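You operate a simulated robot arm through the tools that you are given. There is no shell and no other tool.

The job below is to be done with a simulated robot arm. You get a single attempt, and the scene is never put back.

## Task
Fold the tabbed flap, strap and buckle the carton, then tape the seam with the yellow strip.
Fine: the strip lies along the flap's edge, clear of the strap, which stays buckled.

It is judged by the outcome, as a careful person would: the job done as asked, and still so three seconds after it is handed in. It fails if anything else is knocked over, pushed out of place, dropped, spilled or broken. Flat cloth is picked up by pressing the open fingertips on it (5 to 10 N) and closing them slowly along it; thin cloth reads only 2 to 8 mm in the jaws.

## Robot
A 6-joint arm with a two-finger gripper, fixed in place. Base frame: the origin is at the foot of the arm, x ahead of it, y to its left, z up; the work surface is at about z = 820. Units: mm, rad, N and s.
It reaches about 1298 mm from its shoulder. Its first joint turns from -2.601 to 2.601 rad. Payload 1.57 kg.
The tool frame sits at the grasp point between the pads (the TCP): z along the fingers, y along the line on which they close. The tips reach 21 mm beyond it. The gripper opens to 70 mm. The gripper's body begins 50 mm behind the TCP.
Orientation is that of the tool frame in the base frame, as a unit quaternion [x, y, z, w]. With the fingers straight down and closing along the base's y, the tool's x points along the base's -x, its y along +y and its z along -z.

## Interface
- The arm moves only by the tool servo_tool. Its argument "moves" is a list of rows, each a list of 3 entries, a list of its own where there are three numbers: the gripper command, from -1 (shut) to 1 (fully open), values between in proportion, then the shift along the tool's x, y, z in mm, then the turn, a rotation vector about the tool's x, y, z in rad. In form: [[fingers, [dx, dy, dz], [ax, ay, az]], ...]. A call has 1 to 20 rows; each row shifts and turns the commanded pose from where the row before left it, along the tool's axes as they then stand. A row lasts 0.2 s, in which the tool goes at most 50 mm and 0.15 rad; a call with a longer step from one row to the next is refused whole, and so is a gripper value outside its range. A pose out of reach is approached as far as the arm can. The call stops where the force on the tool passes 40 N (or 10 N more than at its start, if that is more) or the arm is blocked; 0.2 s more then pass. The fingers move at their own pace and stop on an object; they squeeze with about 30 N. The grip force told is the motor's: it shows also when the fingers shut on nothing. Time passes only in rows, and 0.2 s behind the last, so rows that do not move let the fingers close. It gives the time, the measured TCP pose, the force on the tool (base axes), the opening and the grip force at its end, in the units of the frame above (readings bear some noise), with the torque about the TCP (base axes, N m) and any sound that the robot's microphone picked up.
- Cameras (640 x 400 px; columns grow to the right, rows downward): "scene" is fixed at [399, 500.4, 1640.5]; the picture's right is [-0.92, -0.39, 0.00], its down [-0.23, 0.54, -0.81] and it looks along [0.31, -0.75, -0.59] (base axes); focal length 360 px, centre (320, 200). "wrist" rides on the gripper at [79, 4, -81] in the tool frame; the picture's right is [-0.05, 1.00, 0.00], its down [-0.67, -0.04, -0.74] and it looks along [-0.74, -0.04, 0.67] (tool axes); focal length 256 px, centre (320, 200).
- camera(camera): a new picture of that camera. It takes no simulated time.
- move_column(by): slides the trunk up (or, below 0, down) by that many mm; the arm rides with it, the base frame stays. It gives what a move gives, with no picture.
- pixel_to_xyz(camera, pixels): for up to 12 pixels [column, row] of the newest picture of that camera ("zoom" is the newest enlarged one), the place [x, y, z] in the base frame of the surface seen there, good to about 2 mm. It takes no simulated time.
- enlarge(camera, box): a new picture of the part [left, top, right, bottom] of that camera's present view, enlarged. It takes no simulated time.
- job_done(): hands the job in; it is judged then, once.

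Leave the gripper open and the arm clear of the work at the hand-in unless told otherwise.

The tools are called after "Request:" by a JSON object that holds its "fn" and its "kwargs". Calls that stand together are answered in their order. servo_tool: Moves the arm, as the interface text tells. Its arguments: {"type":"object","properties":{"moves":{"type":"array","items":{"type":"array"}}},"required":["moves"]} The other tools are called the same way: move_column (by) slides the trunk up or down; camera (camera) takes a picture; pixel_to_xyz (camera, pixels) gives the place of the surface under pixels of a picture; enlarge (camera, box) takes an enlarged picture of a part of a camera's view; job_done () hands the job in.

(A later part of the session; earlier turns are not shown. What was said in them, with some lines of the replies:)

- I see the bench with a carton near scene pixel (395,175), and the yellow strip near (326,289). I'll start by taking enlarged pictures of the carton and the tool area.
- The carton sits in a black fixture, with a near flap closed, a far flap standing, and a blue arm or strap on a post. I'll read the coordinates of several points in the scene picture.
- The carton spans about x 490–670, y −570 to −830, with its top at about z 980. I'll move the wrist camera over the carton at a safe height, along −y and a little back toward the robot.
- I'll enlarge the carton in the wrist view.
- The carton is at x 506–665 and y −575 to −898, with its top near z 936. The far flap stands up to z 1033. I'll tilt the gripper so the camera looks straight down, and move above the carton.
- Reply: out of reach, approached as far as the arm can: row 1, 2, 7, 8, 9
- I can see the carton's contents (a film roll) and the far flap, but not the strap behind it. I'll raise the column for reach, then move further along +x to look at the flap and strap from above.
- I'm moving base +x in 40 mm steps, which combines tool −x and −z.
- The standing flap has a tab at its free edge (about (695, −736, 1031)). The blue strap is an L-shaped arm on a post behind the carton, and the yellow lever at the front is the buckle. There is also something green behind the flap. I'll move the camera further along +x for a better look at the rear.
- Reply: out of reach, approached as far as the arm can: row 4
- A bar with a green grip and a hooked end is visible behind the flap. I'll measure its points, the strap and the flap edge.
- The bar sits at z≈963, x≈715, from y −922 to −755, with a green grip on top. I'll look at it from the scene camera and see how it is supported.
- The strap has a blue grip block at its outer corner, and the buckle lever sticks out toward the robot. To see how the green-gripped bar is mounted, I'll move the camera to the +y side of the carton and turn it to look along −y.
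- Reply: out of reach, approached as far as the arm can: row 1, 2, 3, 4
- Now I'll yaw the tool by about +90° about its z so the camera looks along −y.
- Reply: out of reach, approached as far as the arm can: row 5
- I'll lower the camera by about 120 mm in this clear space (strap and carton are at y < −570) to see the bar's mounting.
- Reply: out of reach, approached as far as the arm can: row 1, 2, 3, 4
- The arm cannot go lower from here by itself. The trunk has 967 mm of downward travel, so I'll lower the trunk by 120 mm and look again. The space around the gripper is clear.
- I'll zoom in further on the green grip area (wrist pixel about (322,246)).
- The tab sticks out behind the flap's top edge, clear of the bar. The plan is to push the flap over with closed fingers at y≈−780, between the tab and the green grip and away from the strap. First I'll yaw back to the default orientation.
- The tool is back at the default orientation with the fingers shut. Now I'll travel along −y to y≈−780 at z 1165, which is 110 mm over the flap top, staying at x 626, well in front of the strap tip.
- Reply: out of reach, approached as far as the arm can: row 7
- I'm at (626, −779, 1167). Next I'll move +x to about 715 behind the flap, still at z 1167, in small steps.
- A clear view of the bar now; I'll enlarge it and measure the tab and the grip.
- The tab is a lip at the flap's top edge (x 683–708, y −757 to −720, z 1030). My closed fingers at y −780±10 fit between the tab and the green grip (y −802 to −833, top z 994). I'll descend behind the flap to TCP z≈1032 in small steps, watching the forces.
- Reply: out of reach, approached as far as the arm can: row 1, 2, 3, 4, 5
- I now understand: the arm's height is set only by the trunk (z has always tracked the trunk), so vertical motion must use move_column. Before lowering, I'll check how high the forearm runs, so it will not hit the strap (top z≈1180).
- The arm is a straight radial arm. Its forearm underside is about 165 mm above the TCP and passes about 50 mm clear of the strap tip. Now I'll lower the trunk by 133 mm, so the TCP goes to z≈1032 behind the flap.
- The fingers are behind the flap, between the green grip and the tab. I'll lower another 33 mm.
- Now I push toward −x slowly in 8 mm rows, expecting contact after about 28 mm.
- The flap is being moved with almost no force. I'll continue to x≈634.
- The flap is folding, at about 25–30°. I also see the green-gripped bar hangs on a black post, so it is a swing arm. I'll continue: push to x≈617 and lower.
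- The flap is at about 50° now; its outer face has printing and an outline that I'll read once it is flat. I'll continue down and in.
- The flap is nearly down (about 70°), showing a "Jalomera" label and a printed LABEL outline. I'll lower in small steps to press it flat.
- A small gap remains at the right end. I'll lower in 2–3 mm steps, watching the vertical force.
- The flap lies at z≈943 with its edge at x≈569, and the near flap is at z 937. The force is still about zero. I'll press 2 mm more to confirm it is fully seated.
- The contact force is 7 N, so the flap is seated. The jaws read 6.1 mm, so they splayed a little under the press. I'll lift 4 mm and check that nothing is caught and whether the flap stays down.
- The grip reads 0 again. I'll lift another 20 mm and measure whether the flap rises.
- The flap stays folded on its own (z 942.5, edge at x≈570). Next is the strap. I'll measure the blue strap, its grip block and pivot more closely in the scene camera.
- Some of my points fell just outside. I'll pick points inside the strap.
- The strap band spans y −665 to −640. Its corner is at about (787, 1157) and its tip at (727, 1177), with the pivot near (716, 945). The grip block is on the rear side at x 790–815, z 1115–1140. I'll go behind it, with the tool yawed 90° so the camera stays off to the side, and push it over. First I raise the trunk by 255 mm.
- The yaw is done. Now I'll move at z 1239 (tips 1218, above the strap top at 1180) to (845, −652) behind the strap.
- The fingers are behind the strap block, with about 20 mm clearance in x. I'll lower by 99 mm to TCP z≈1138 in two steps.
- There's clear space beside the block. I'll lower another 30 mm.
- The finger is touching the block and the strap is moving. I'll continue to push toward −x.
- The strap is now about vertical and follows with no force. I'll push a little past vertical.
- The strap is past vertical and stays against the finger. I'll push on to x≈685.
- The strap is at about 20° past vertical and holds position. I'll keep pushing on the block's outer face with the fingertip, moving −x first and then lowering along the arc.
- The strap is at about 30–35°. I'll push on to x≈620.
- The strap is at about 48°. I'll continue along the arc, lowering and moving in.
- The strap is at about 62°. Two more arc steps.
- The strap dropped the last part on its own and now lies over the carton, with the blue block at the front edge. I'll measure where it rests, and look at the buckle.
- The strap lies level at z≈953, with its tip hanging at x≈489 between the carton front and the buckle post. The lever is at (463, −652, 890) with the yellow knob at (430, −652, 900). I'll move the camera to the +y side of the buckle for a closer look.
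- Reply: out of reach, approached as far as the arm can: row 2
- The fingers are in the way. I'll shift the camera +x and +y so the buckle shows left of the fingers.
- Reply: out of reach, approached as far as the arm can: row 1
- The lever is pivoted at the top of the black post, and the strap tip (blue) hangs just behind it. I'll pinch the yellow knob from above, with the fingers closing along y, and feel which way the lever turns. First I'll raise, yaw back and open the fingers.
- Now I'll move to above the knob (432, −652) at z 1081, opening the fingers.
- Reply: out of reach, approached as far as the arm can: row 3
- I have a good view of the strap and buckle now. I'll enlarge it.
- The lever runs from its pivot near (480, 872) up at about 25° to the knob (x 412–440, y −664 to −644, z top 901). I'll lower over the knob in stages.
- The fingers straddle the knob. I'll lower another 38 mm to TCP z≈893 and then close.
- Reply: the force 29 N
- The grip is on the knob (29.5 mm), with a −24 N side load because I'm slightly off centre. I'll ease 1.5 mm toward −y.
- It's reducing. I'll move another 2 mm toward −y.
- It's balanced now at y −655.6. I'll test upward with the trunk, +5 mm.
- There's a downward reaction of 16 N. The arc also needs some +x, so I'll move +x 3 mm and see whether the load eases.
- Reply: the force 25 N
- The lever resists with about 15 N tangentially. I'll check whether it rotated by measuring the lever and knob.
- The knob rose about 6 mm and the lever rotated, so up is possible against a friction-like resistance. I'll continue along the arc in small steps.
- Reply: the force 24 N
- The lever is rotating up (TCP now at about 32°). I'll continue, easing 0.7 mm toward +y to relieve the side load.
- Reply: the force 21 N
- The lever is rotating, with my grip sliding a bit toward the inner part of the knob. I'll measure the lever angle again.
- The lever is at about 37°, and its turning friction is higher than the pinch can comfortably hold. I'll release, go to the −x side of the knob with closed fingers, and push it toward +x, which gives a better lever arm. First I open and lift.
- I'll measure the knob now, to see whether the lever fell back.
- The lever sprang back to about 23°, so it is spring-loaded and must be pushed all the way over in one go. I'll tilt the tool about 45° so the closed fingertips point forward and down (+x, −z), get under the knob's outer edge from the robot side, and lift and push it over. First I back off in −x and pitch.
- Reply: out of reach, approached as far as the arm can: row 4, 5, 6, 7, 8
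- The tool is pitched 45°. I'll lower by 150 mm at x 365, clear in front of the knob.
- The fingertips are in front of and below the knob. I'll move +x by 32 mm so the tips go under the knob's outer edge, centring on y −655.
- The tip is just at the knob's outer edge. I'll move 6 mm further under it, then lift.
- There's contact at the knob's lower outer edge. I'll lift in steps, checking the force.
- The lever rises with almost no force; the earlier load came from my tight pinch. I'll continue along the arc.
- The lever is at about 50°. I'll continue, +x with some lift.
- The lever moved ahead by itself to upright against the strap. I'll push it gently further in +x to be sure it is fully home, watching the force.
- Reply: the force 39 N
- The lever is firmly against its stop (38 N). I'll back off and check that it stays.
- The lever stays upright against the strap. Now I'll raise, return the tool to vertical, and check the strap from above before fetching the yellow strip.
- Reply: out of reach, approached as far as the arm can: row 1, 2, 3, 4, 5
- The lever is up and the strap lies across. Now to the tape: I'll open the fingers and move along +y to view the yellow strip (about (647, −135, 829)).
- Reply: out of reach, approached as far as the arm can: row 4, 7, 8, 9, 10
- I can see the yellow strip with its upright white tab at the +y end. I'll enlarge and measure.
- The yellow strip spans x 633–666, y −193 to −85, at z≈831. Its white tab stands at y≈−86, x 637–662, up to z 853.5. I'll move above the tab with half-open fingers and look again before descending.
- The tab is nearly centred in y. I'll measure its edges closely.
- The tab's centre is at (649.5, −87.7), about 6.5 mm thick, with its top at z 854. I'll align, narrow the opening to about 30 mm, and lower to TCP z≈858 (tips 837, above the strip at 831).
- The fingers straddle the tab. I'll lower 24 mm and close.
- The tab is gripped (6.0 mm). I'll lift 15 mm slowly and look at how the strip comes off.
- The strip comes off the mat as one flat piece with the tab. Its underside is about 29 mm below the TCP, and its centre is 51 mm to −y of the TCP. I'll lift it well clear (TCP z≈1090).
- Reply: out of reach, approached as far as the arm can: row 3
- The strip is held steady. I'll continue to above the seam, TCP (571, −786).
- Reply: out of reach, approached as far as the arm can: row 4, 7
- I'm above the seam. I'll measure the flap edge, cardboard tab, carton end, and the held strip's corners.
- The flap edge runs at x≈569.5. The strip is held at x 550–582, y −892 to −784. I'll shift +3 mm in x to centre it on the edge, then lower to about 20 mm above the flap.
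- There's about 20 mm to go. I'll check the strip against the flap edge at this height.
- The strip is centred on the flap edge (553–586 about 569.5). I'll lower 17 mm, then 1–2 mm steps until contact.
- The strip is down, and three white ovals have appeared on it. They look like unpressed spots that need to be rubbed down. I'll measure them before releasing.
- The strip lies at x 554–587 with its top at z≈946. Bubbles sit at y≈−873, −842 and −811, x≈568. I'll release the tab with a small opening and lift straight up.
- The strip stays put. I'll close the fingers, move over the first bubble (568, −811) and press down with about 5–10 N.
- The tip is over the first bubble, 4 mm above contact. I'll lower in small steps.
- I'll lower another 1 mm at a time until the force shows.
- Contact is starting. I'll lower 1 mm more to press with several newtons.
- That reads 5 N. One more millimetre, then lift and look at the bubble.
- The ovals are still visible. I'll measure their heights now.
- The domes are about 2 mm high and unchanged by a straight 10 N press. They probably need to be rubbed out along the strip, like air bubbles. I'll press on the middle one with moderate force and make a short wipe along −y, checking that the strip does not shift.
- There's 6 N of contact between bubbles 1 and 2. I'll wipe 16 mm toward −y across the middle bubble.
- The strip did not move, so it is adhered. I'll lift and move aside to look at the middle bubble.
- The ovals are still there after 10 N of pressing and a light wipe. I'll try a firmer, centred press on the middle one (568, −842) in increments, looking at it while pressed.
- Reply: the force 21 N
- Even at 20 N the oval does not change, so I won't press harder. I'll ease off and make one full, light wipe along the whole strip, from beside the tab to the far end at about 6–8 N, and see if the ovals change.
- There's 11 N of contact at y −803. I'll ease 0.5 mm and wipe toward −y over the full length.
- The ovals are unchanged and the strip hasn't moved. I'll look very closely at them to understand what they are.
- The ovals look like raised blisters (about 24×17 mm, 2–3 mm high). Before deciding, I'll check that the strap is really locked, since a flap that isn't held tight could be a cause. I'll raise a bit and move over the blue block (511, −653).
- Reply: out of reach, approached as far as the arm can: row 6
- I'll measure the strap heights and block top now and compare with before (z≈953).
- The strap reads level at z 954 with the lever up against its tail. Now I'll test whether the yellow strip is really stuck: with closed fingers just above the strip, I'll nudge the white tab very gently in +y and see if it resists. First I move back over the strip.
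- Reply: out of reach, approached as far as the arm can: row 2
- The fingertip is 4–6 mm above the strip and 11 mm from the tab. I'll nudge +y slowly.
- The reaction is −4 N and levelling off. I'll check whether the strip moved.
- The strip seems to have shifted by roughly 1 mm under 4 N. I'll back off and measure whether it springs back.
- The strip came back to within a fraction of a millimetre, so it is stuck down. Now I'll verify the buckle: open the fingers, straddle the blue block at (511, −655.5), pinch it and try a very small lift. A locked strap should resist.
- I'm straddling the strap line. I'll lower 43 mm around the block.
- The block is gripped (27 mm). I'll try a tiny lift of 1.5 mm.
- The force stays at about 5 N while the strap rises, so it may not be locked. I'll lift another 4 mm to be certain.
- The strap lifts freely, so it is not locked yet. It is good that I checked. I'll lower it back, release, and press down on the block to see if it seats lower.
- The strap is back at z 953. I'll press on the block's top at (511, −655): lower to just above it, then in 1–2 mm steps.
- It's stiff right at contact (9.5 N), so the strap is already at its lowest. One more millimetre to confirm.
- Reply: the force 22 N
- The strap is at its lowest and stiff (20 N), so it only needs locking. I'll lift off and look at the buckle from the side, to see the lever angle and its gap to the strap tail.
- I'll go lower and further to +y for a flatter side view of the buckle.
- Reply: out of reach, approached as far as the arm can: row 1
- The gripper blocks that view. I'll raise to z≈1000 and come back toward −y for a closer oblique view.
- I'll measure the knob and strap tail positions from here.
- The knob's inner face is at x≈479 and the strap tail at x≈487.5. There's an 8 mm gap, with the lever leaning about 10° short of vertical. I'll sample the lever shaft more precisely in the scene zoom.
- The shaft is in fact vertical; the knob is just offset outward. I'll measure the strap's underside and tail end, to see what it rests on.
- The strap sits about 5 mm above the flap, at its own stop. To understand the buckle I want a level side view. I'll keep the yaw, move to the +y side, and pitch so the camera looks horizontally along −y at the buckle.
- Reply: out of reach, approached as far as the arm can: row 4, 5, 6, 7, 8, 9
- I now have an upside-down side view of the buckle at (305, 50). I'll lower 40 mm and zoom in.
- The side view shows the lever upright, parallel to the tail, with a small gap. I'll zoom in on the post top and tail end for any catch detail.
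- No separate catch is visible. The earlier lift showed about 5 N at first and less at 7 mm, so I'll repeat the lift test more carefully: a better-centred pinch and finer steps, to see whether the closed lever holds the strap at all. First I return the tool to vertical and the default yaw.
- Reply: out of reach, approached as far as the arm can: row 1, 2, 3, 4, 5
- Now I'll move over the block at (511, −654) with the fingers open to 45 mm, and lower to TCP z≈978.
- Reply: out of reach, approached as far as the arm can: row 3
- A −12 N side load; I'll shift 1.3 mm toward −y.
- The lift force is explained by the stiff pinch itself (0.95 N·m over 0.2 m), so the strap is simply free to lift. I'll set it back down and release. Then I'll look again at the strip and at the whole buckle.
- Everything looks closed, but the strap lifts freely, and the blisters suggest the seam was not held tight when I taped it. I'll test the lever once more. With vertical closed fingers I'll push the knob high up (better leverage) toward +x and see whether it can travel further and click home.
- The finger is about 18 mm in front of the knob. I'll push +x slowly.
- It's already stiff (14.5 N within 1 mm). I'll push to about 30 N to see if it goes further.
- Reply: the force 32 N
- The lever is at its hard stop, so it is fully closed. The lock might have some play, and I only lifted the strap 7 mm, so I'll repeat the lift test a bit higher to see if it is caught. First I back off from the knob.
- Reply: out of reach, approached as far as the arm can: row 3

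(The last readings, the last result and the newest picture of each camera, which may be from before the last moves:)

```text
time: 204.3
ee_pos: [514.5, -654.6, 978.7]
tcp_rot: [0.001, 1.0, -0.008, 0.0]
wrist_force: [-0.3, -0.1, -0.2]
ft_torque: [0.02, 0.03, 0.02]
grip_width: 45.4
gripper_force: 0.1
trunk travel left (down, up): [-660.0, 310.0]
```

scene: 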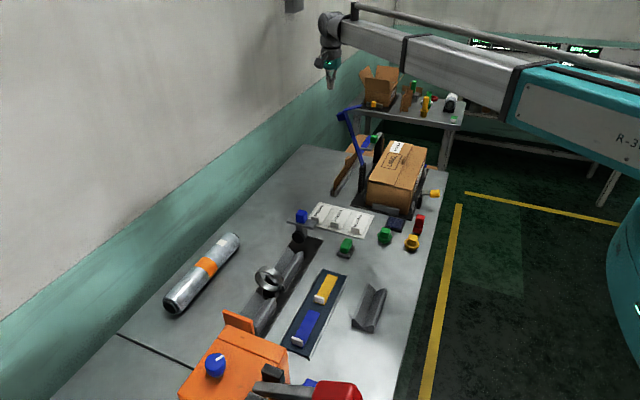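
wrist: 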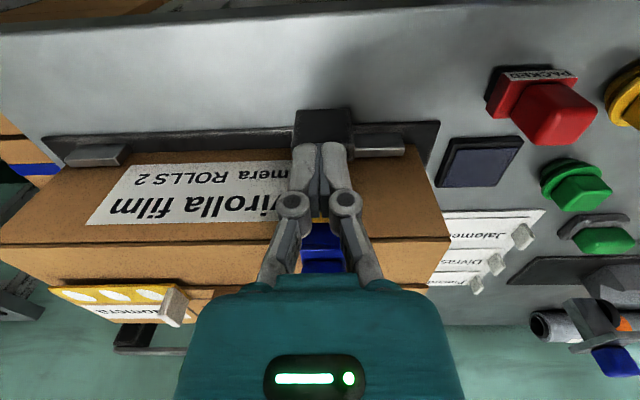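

I'll pinch and lift in 4 mm steps, watching force and torque.

Request:
{"fn": "servo_tool", "kwargs": {"moves": [[0, [0, 0, 0], [0, 0, 0]], [-0.1, [0, 0, 0], [0, 0, 0]], [-0.4, [0, 0, 0], [0, 0, 0]], [-0.4, [0, 0, 0], [0, 0, 0]]]}}

Request:
{"fn": "move_column", "kwargs": {"by": 4}}

Request:
{"fn": "move_column", "kwargs": {"by": 4}}

Request:
{"fn": "move_column", "kwargs": {"by": 4}}

Request:
{"fn": "move_column", "kwargs": {"by": 4}}

Request:
{"fn": "enlarge", "kwargs": {"camera": "scene", "box": [395, 150, 445, 215]}}

```text
time: 205.3
ee_pos: [515.0, -654.5, 978.8]
tcp_rot: [0.001, 1.0, -0.008, 0.0]
wrist_force: [0.3, -0.8, 1.3]
ft_torque: [0.0, -0.03, 0.07]
grip_width: 27.4
gripper_force: 32.2
trunk travel left (down, up): [-660.0, 310.0]
```

```text
time: 205.8
ee_pos: [514.3, -653.9, 981.7]
tcp_rot: [0.001, 1.0, -0.007, 0.0]
wrist_force: [0.8, -0.1, -3.1]
ft_torque: [0.1, 0.55, 0.07]
grip_width: 27.8
gripper_force: 32.4
trunk travel left (down, up): [-664.0, 306.0]
```

```text
time: 206.3
ee_pos: [514.2, -654.3, 987.0]
tcp_rot: [0.001, 1.0, -0.008, 0.0]
wrist_force: [2.4, 1.0, -3.9]
ft_torque: [0.14, 0.46, 0.05]
grip_width: 27.8
gripper_force: 31.8
trunk travel left (down, up): [-668.0, 302.0]
```

```text
time: 206.9
ee_pos: [514.8, -654.7, 989.5]
tcp_rot: [0.001, 1.0, -0.007, 0.0]
wrist_force: [3.5, 2.5, -10.0]
ft_torque: [0.17, 0.25, 0.04]
grip_width: 27.7
gripper_force: 31.8
trunk travel left (down, up): [-672.0, 298.0]
```

```text
time: 207.4
ee_pos: [515.9, -655.2, 994.2]
tcp_rot: [0.002, 1.0, -0.007, -0.001]
wrist_force: [0.9, 8.4, -24.8]
ft_torque: [0.2, -0.2, 0.06]
grip_width: 27.6
gripper_force: 31.4
trunk travel left (down, up): [-676.0, 294.0]
```

```text
6.15 times, centred on (420, 182) of scene
```

zoom: 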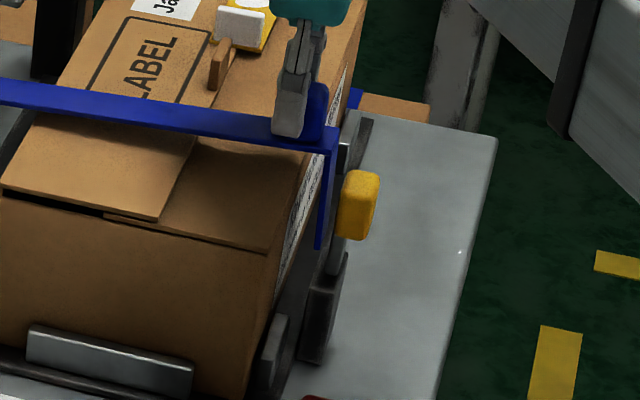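

The strap is caught: the force climbs to 25 N after about 9 mm of play, so the buckle does hold it. I'll set it straight back down and release.

Request:
{"fn": "move_column", "kwargs": {"by": -16}}

Request:
{"fn": "servo_tool", "kwargs": {"moves": [[0.1, [0, 0, 0], [0, 0, 0]], [0.3, [0, 0, 0], [0, 0, 0]], [0.3, [0, 0, 0], [0, 0, 0]]]}}

Request:
{"fn": "move_column", "kwargs": {"by": 70}}

Request:
{"fn": "camera", "kwargs": {"camera": "wrist"}}

Request:
{"fn": "pixel_to_xyz", "kwargs": {"camera": "wrist", "pixels": [[320, 110], [322, 190], [318, 85], [318, 25]]}}

Request:
{"fn": "enlarge", "kwargs": {"camera": "scene", "box": [395, 150, 445, 215]}}

```text
time: 208.0
ee_pos: [512.8, -653.5, 978.2]
tcp_rot: [0.0, 1.0, -0.009, 0.0]
wrist_force: [2.7, -4.5, 20.6]
ft_torque: [0.04, 0.0, 0.04]
grip_width: 27.7
gripper_force: 31.2
trunk travel left (down, up): [-660.0, 310.0]
```

```text
time: 208.8
ee_pos: [512.9, -653.3, 978.3]
tcp_rot: [0.0, 1.0, -0.009, 0.0]
wrist_force: [-1.2, 0.5, 0.1]
ft_torque: [0.03, 0.01, 0.0]
grip_width: 45.2
gripper_force: 0.0
trunk travel left (down, up): [-660.0, 310.0]
```

```text
time: 209.9
ee_pos: [513.4, -655.4, 1049.7]
tcp_rot: [0.001, 1.0, -0.008, 0.0]
wrist_force: [-0.2, -0.3, -0.5]
ft_torque: [-0.01, 0.02, -0.02]
grip_width: 45.5
gripper_force: 0.0
trunk travel left (down, up): [-730.0, 240.0]
```

```text
taken
```

wrist: 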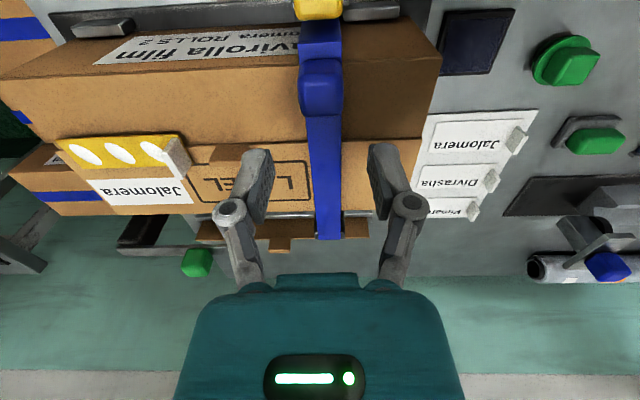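

```text
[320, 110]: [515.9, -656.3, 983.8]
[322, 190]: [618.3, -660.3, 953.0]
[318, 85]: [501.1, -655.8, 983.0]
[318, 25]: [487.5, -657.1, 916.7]
```

```text
6.15 times, centred on (420, 182) of scene
```

zoom: 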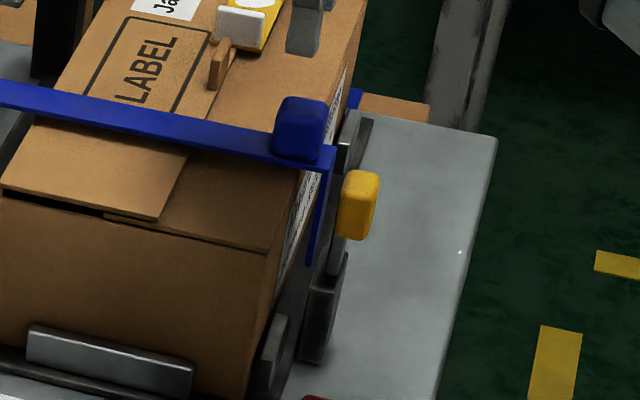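

The buckle holds and everything is back in place: strap at z 953, lever upright, strip stuck along the flap edge with all three spots showing. I'll open the gripper fully, raise clear of the work, and retreat toward the start pose.

Request:
{"fn": "move_column", "kwargs": {"by": 185}}

Request:
{"fn": "servo_tool", "kwargs": {"moves": [[1, [10, 40, 0], [0, 0, 0]], [1, [10, 40, 0], [0, 0, 0]], [1, [10, 40, 0], [0, 0, 0]], [1, [10, 40, 0], [0, 0, 0]], [1, [10, 40, 0], [0, 0, 0]], [1, [10, 40, 0], [0, 0, 0]], [1, [0, 0, 0], [0, 0, 0]]]}}

Request:
{"fn": "camera", "kwargs": {"camera": "scene"}}

Request:
{"fn": "enlarge", "kwargs": {"camera": "scene", "box": [340, 110, 450, 230]}}

Request:
{"fn": "camera", "kwargs": {"camera": "wrist"}}

```text
time: 212.0
ee_pos: [513.0, -654.1, 1232.5]
tcp_rot: [0.0, 1.0, -0.007, 0.001]
wrist_force: [-0.2, 1.1, -0.3]
ft_torque: [0.01, 0.0, -0.01]
grip_width: 45.5
gripper_force: 0.1
trunk travel left (down, up): [-915.0, 55.0]
```

```text
time: 213.6
ee_pos: [454.2, -413.6, 1234.0]
tcp_rot: [0.001, 1.0, -0.007, 0.0]
wrist_force: [1.3, 0.1, 0.0]
ft_torque: [0.01, -0.01, 0.01]
grip_width: 69.9
gripper_force: 0.1
out of reach, approached as far as the arm can: row 2
trunk travel left (down, up): [-915.0, 55.0]
```

```text
taken
```

scene: 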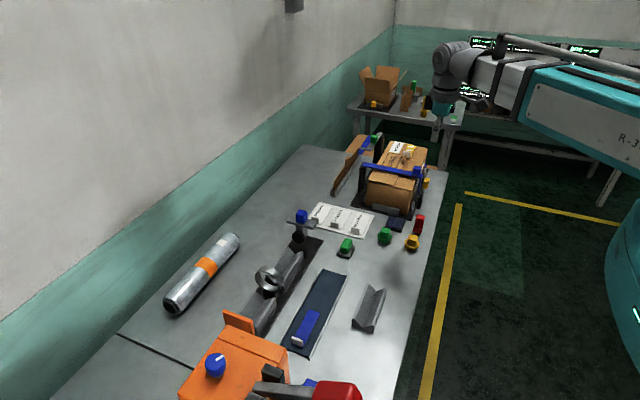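

```text
3.33 times, centred on (395, 170) of scene
```

zoom: 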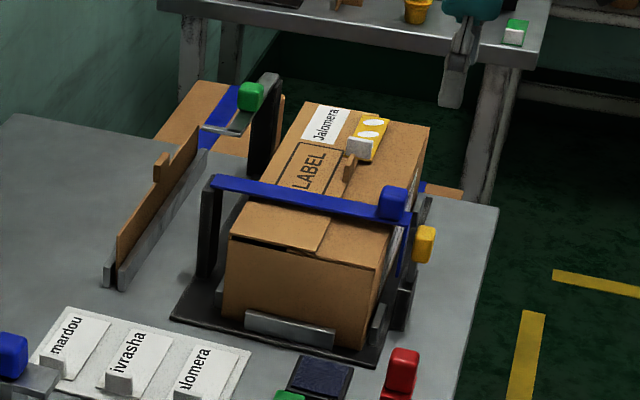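

```text
taken
```

wrist: 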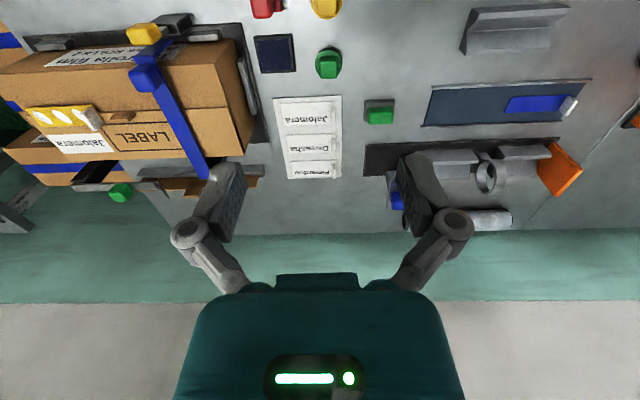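

The flap is folded and the strap lies across with the yellow lever closed. The yellow strip lies along the flap's edge, left of the tab and clear of the strap. The rest of the bench looks undisturbed, and the arm is clear with the gripper open. I did not manage to clear the three pale spots on the strip by pressing or rubbing, but the strip is stuck firmly. I'm handing the job in.

Request:
{"fn": "job_done", "kwargs": {}}

```text
The job is handed in.
```

I handed the job in with the flap folded, the strap buckled and the yellow strip stuck along the flap's edge. One thing about the strip is unresolved: it shows three pale raised spots I couldn't remove.

- **Flap:** It lies flat and stays down on its own.
- **Strap and buckle:** The strap lies across the carton and the yellow lever is at its stop. When I pulled up on the strap it had about 9 mm of play, then held against roughly 25 N. I lowered it back afterwards.
- **Strip:** It is centred on the flap's edge, between the tab and the carton's left end, well clear of the strap. It did not slide when I nudged it with about 4 N.
- **Pale spots:** They appeared the moment the strip touched down. I pressed two of them directly, with up to 20 N, and wiped along all three at about 10 N, and nothing changed. They could be trapped air, or just marks showing where the strip has stuck; I couldn't tell which, so I left the strip in place.

Nothing else on the bench looks disturbed. The gripper is open and the arm is clear of the work.
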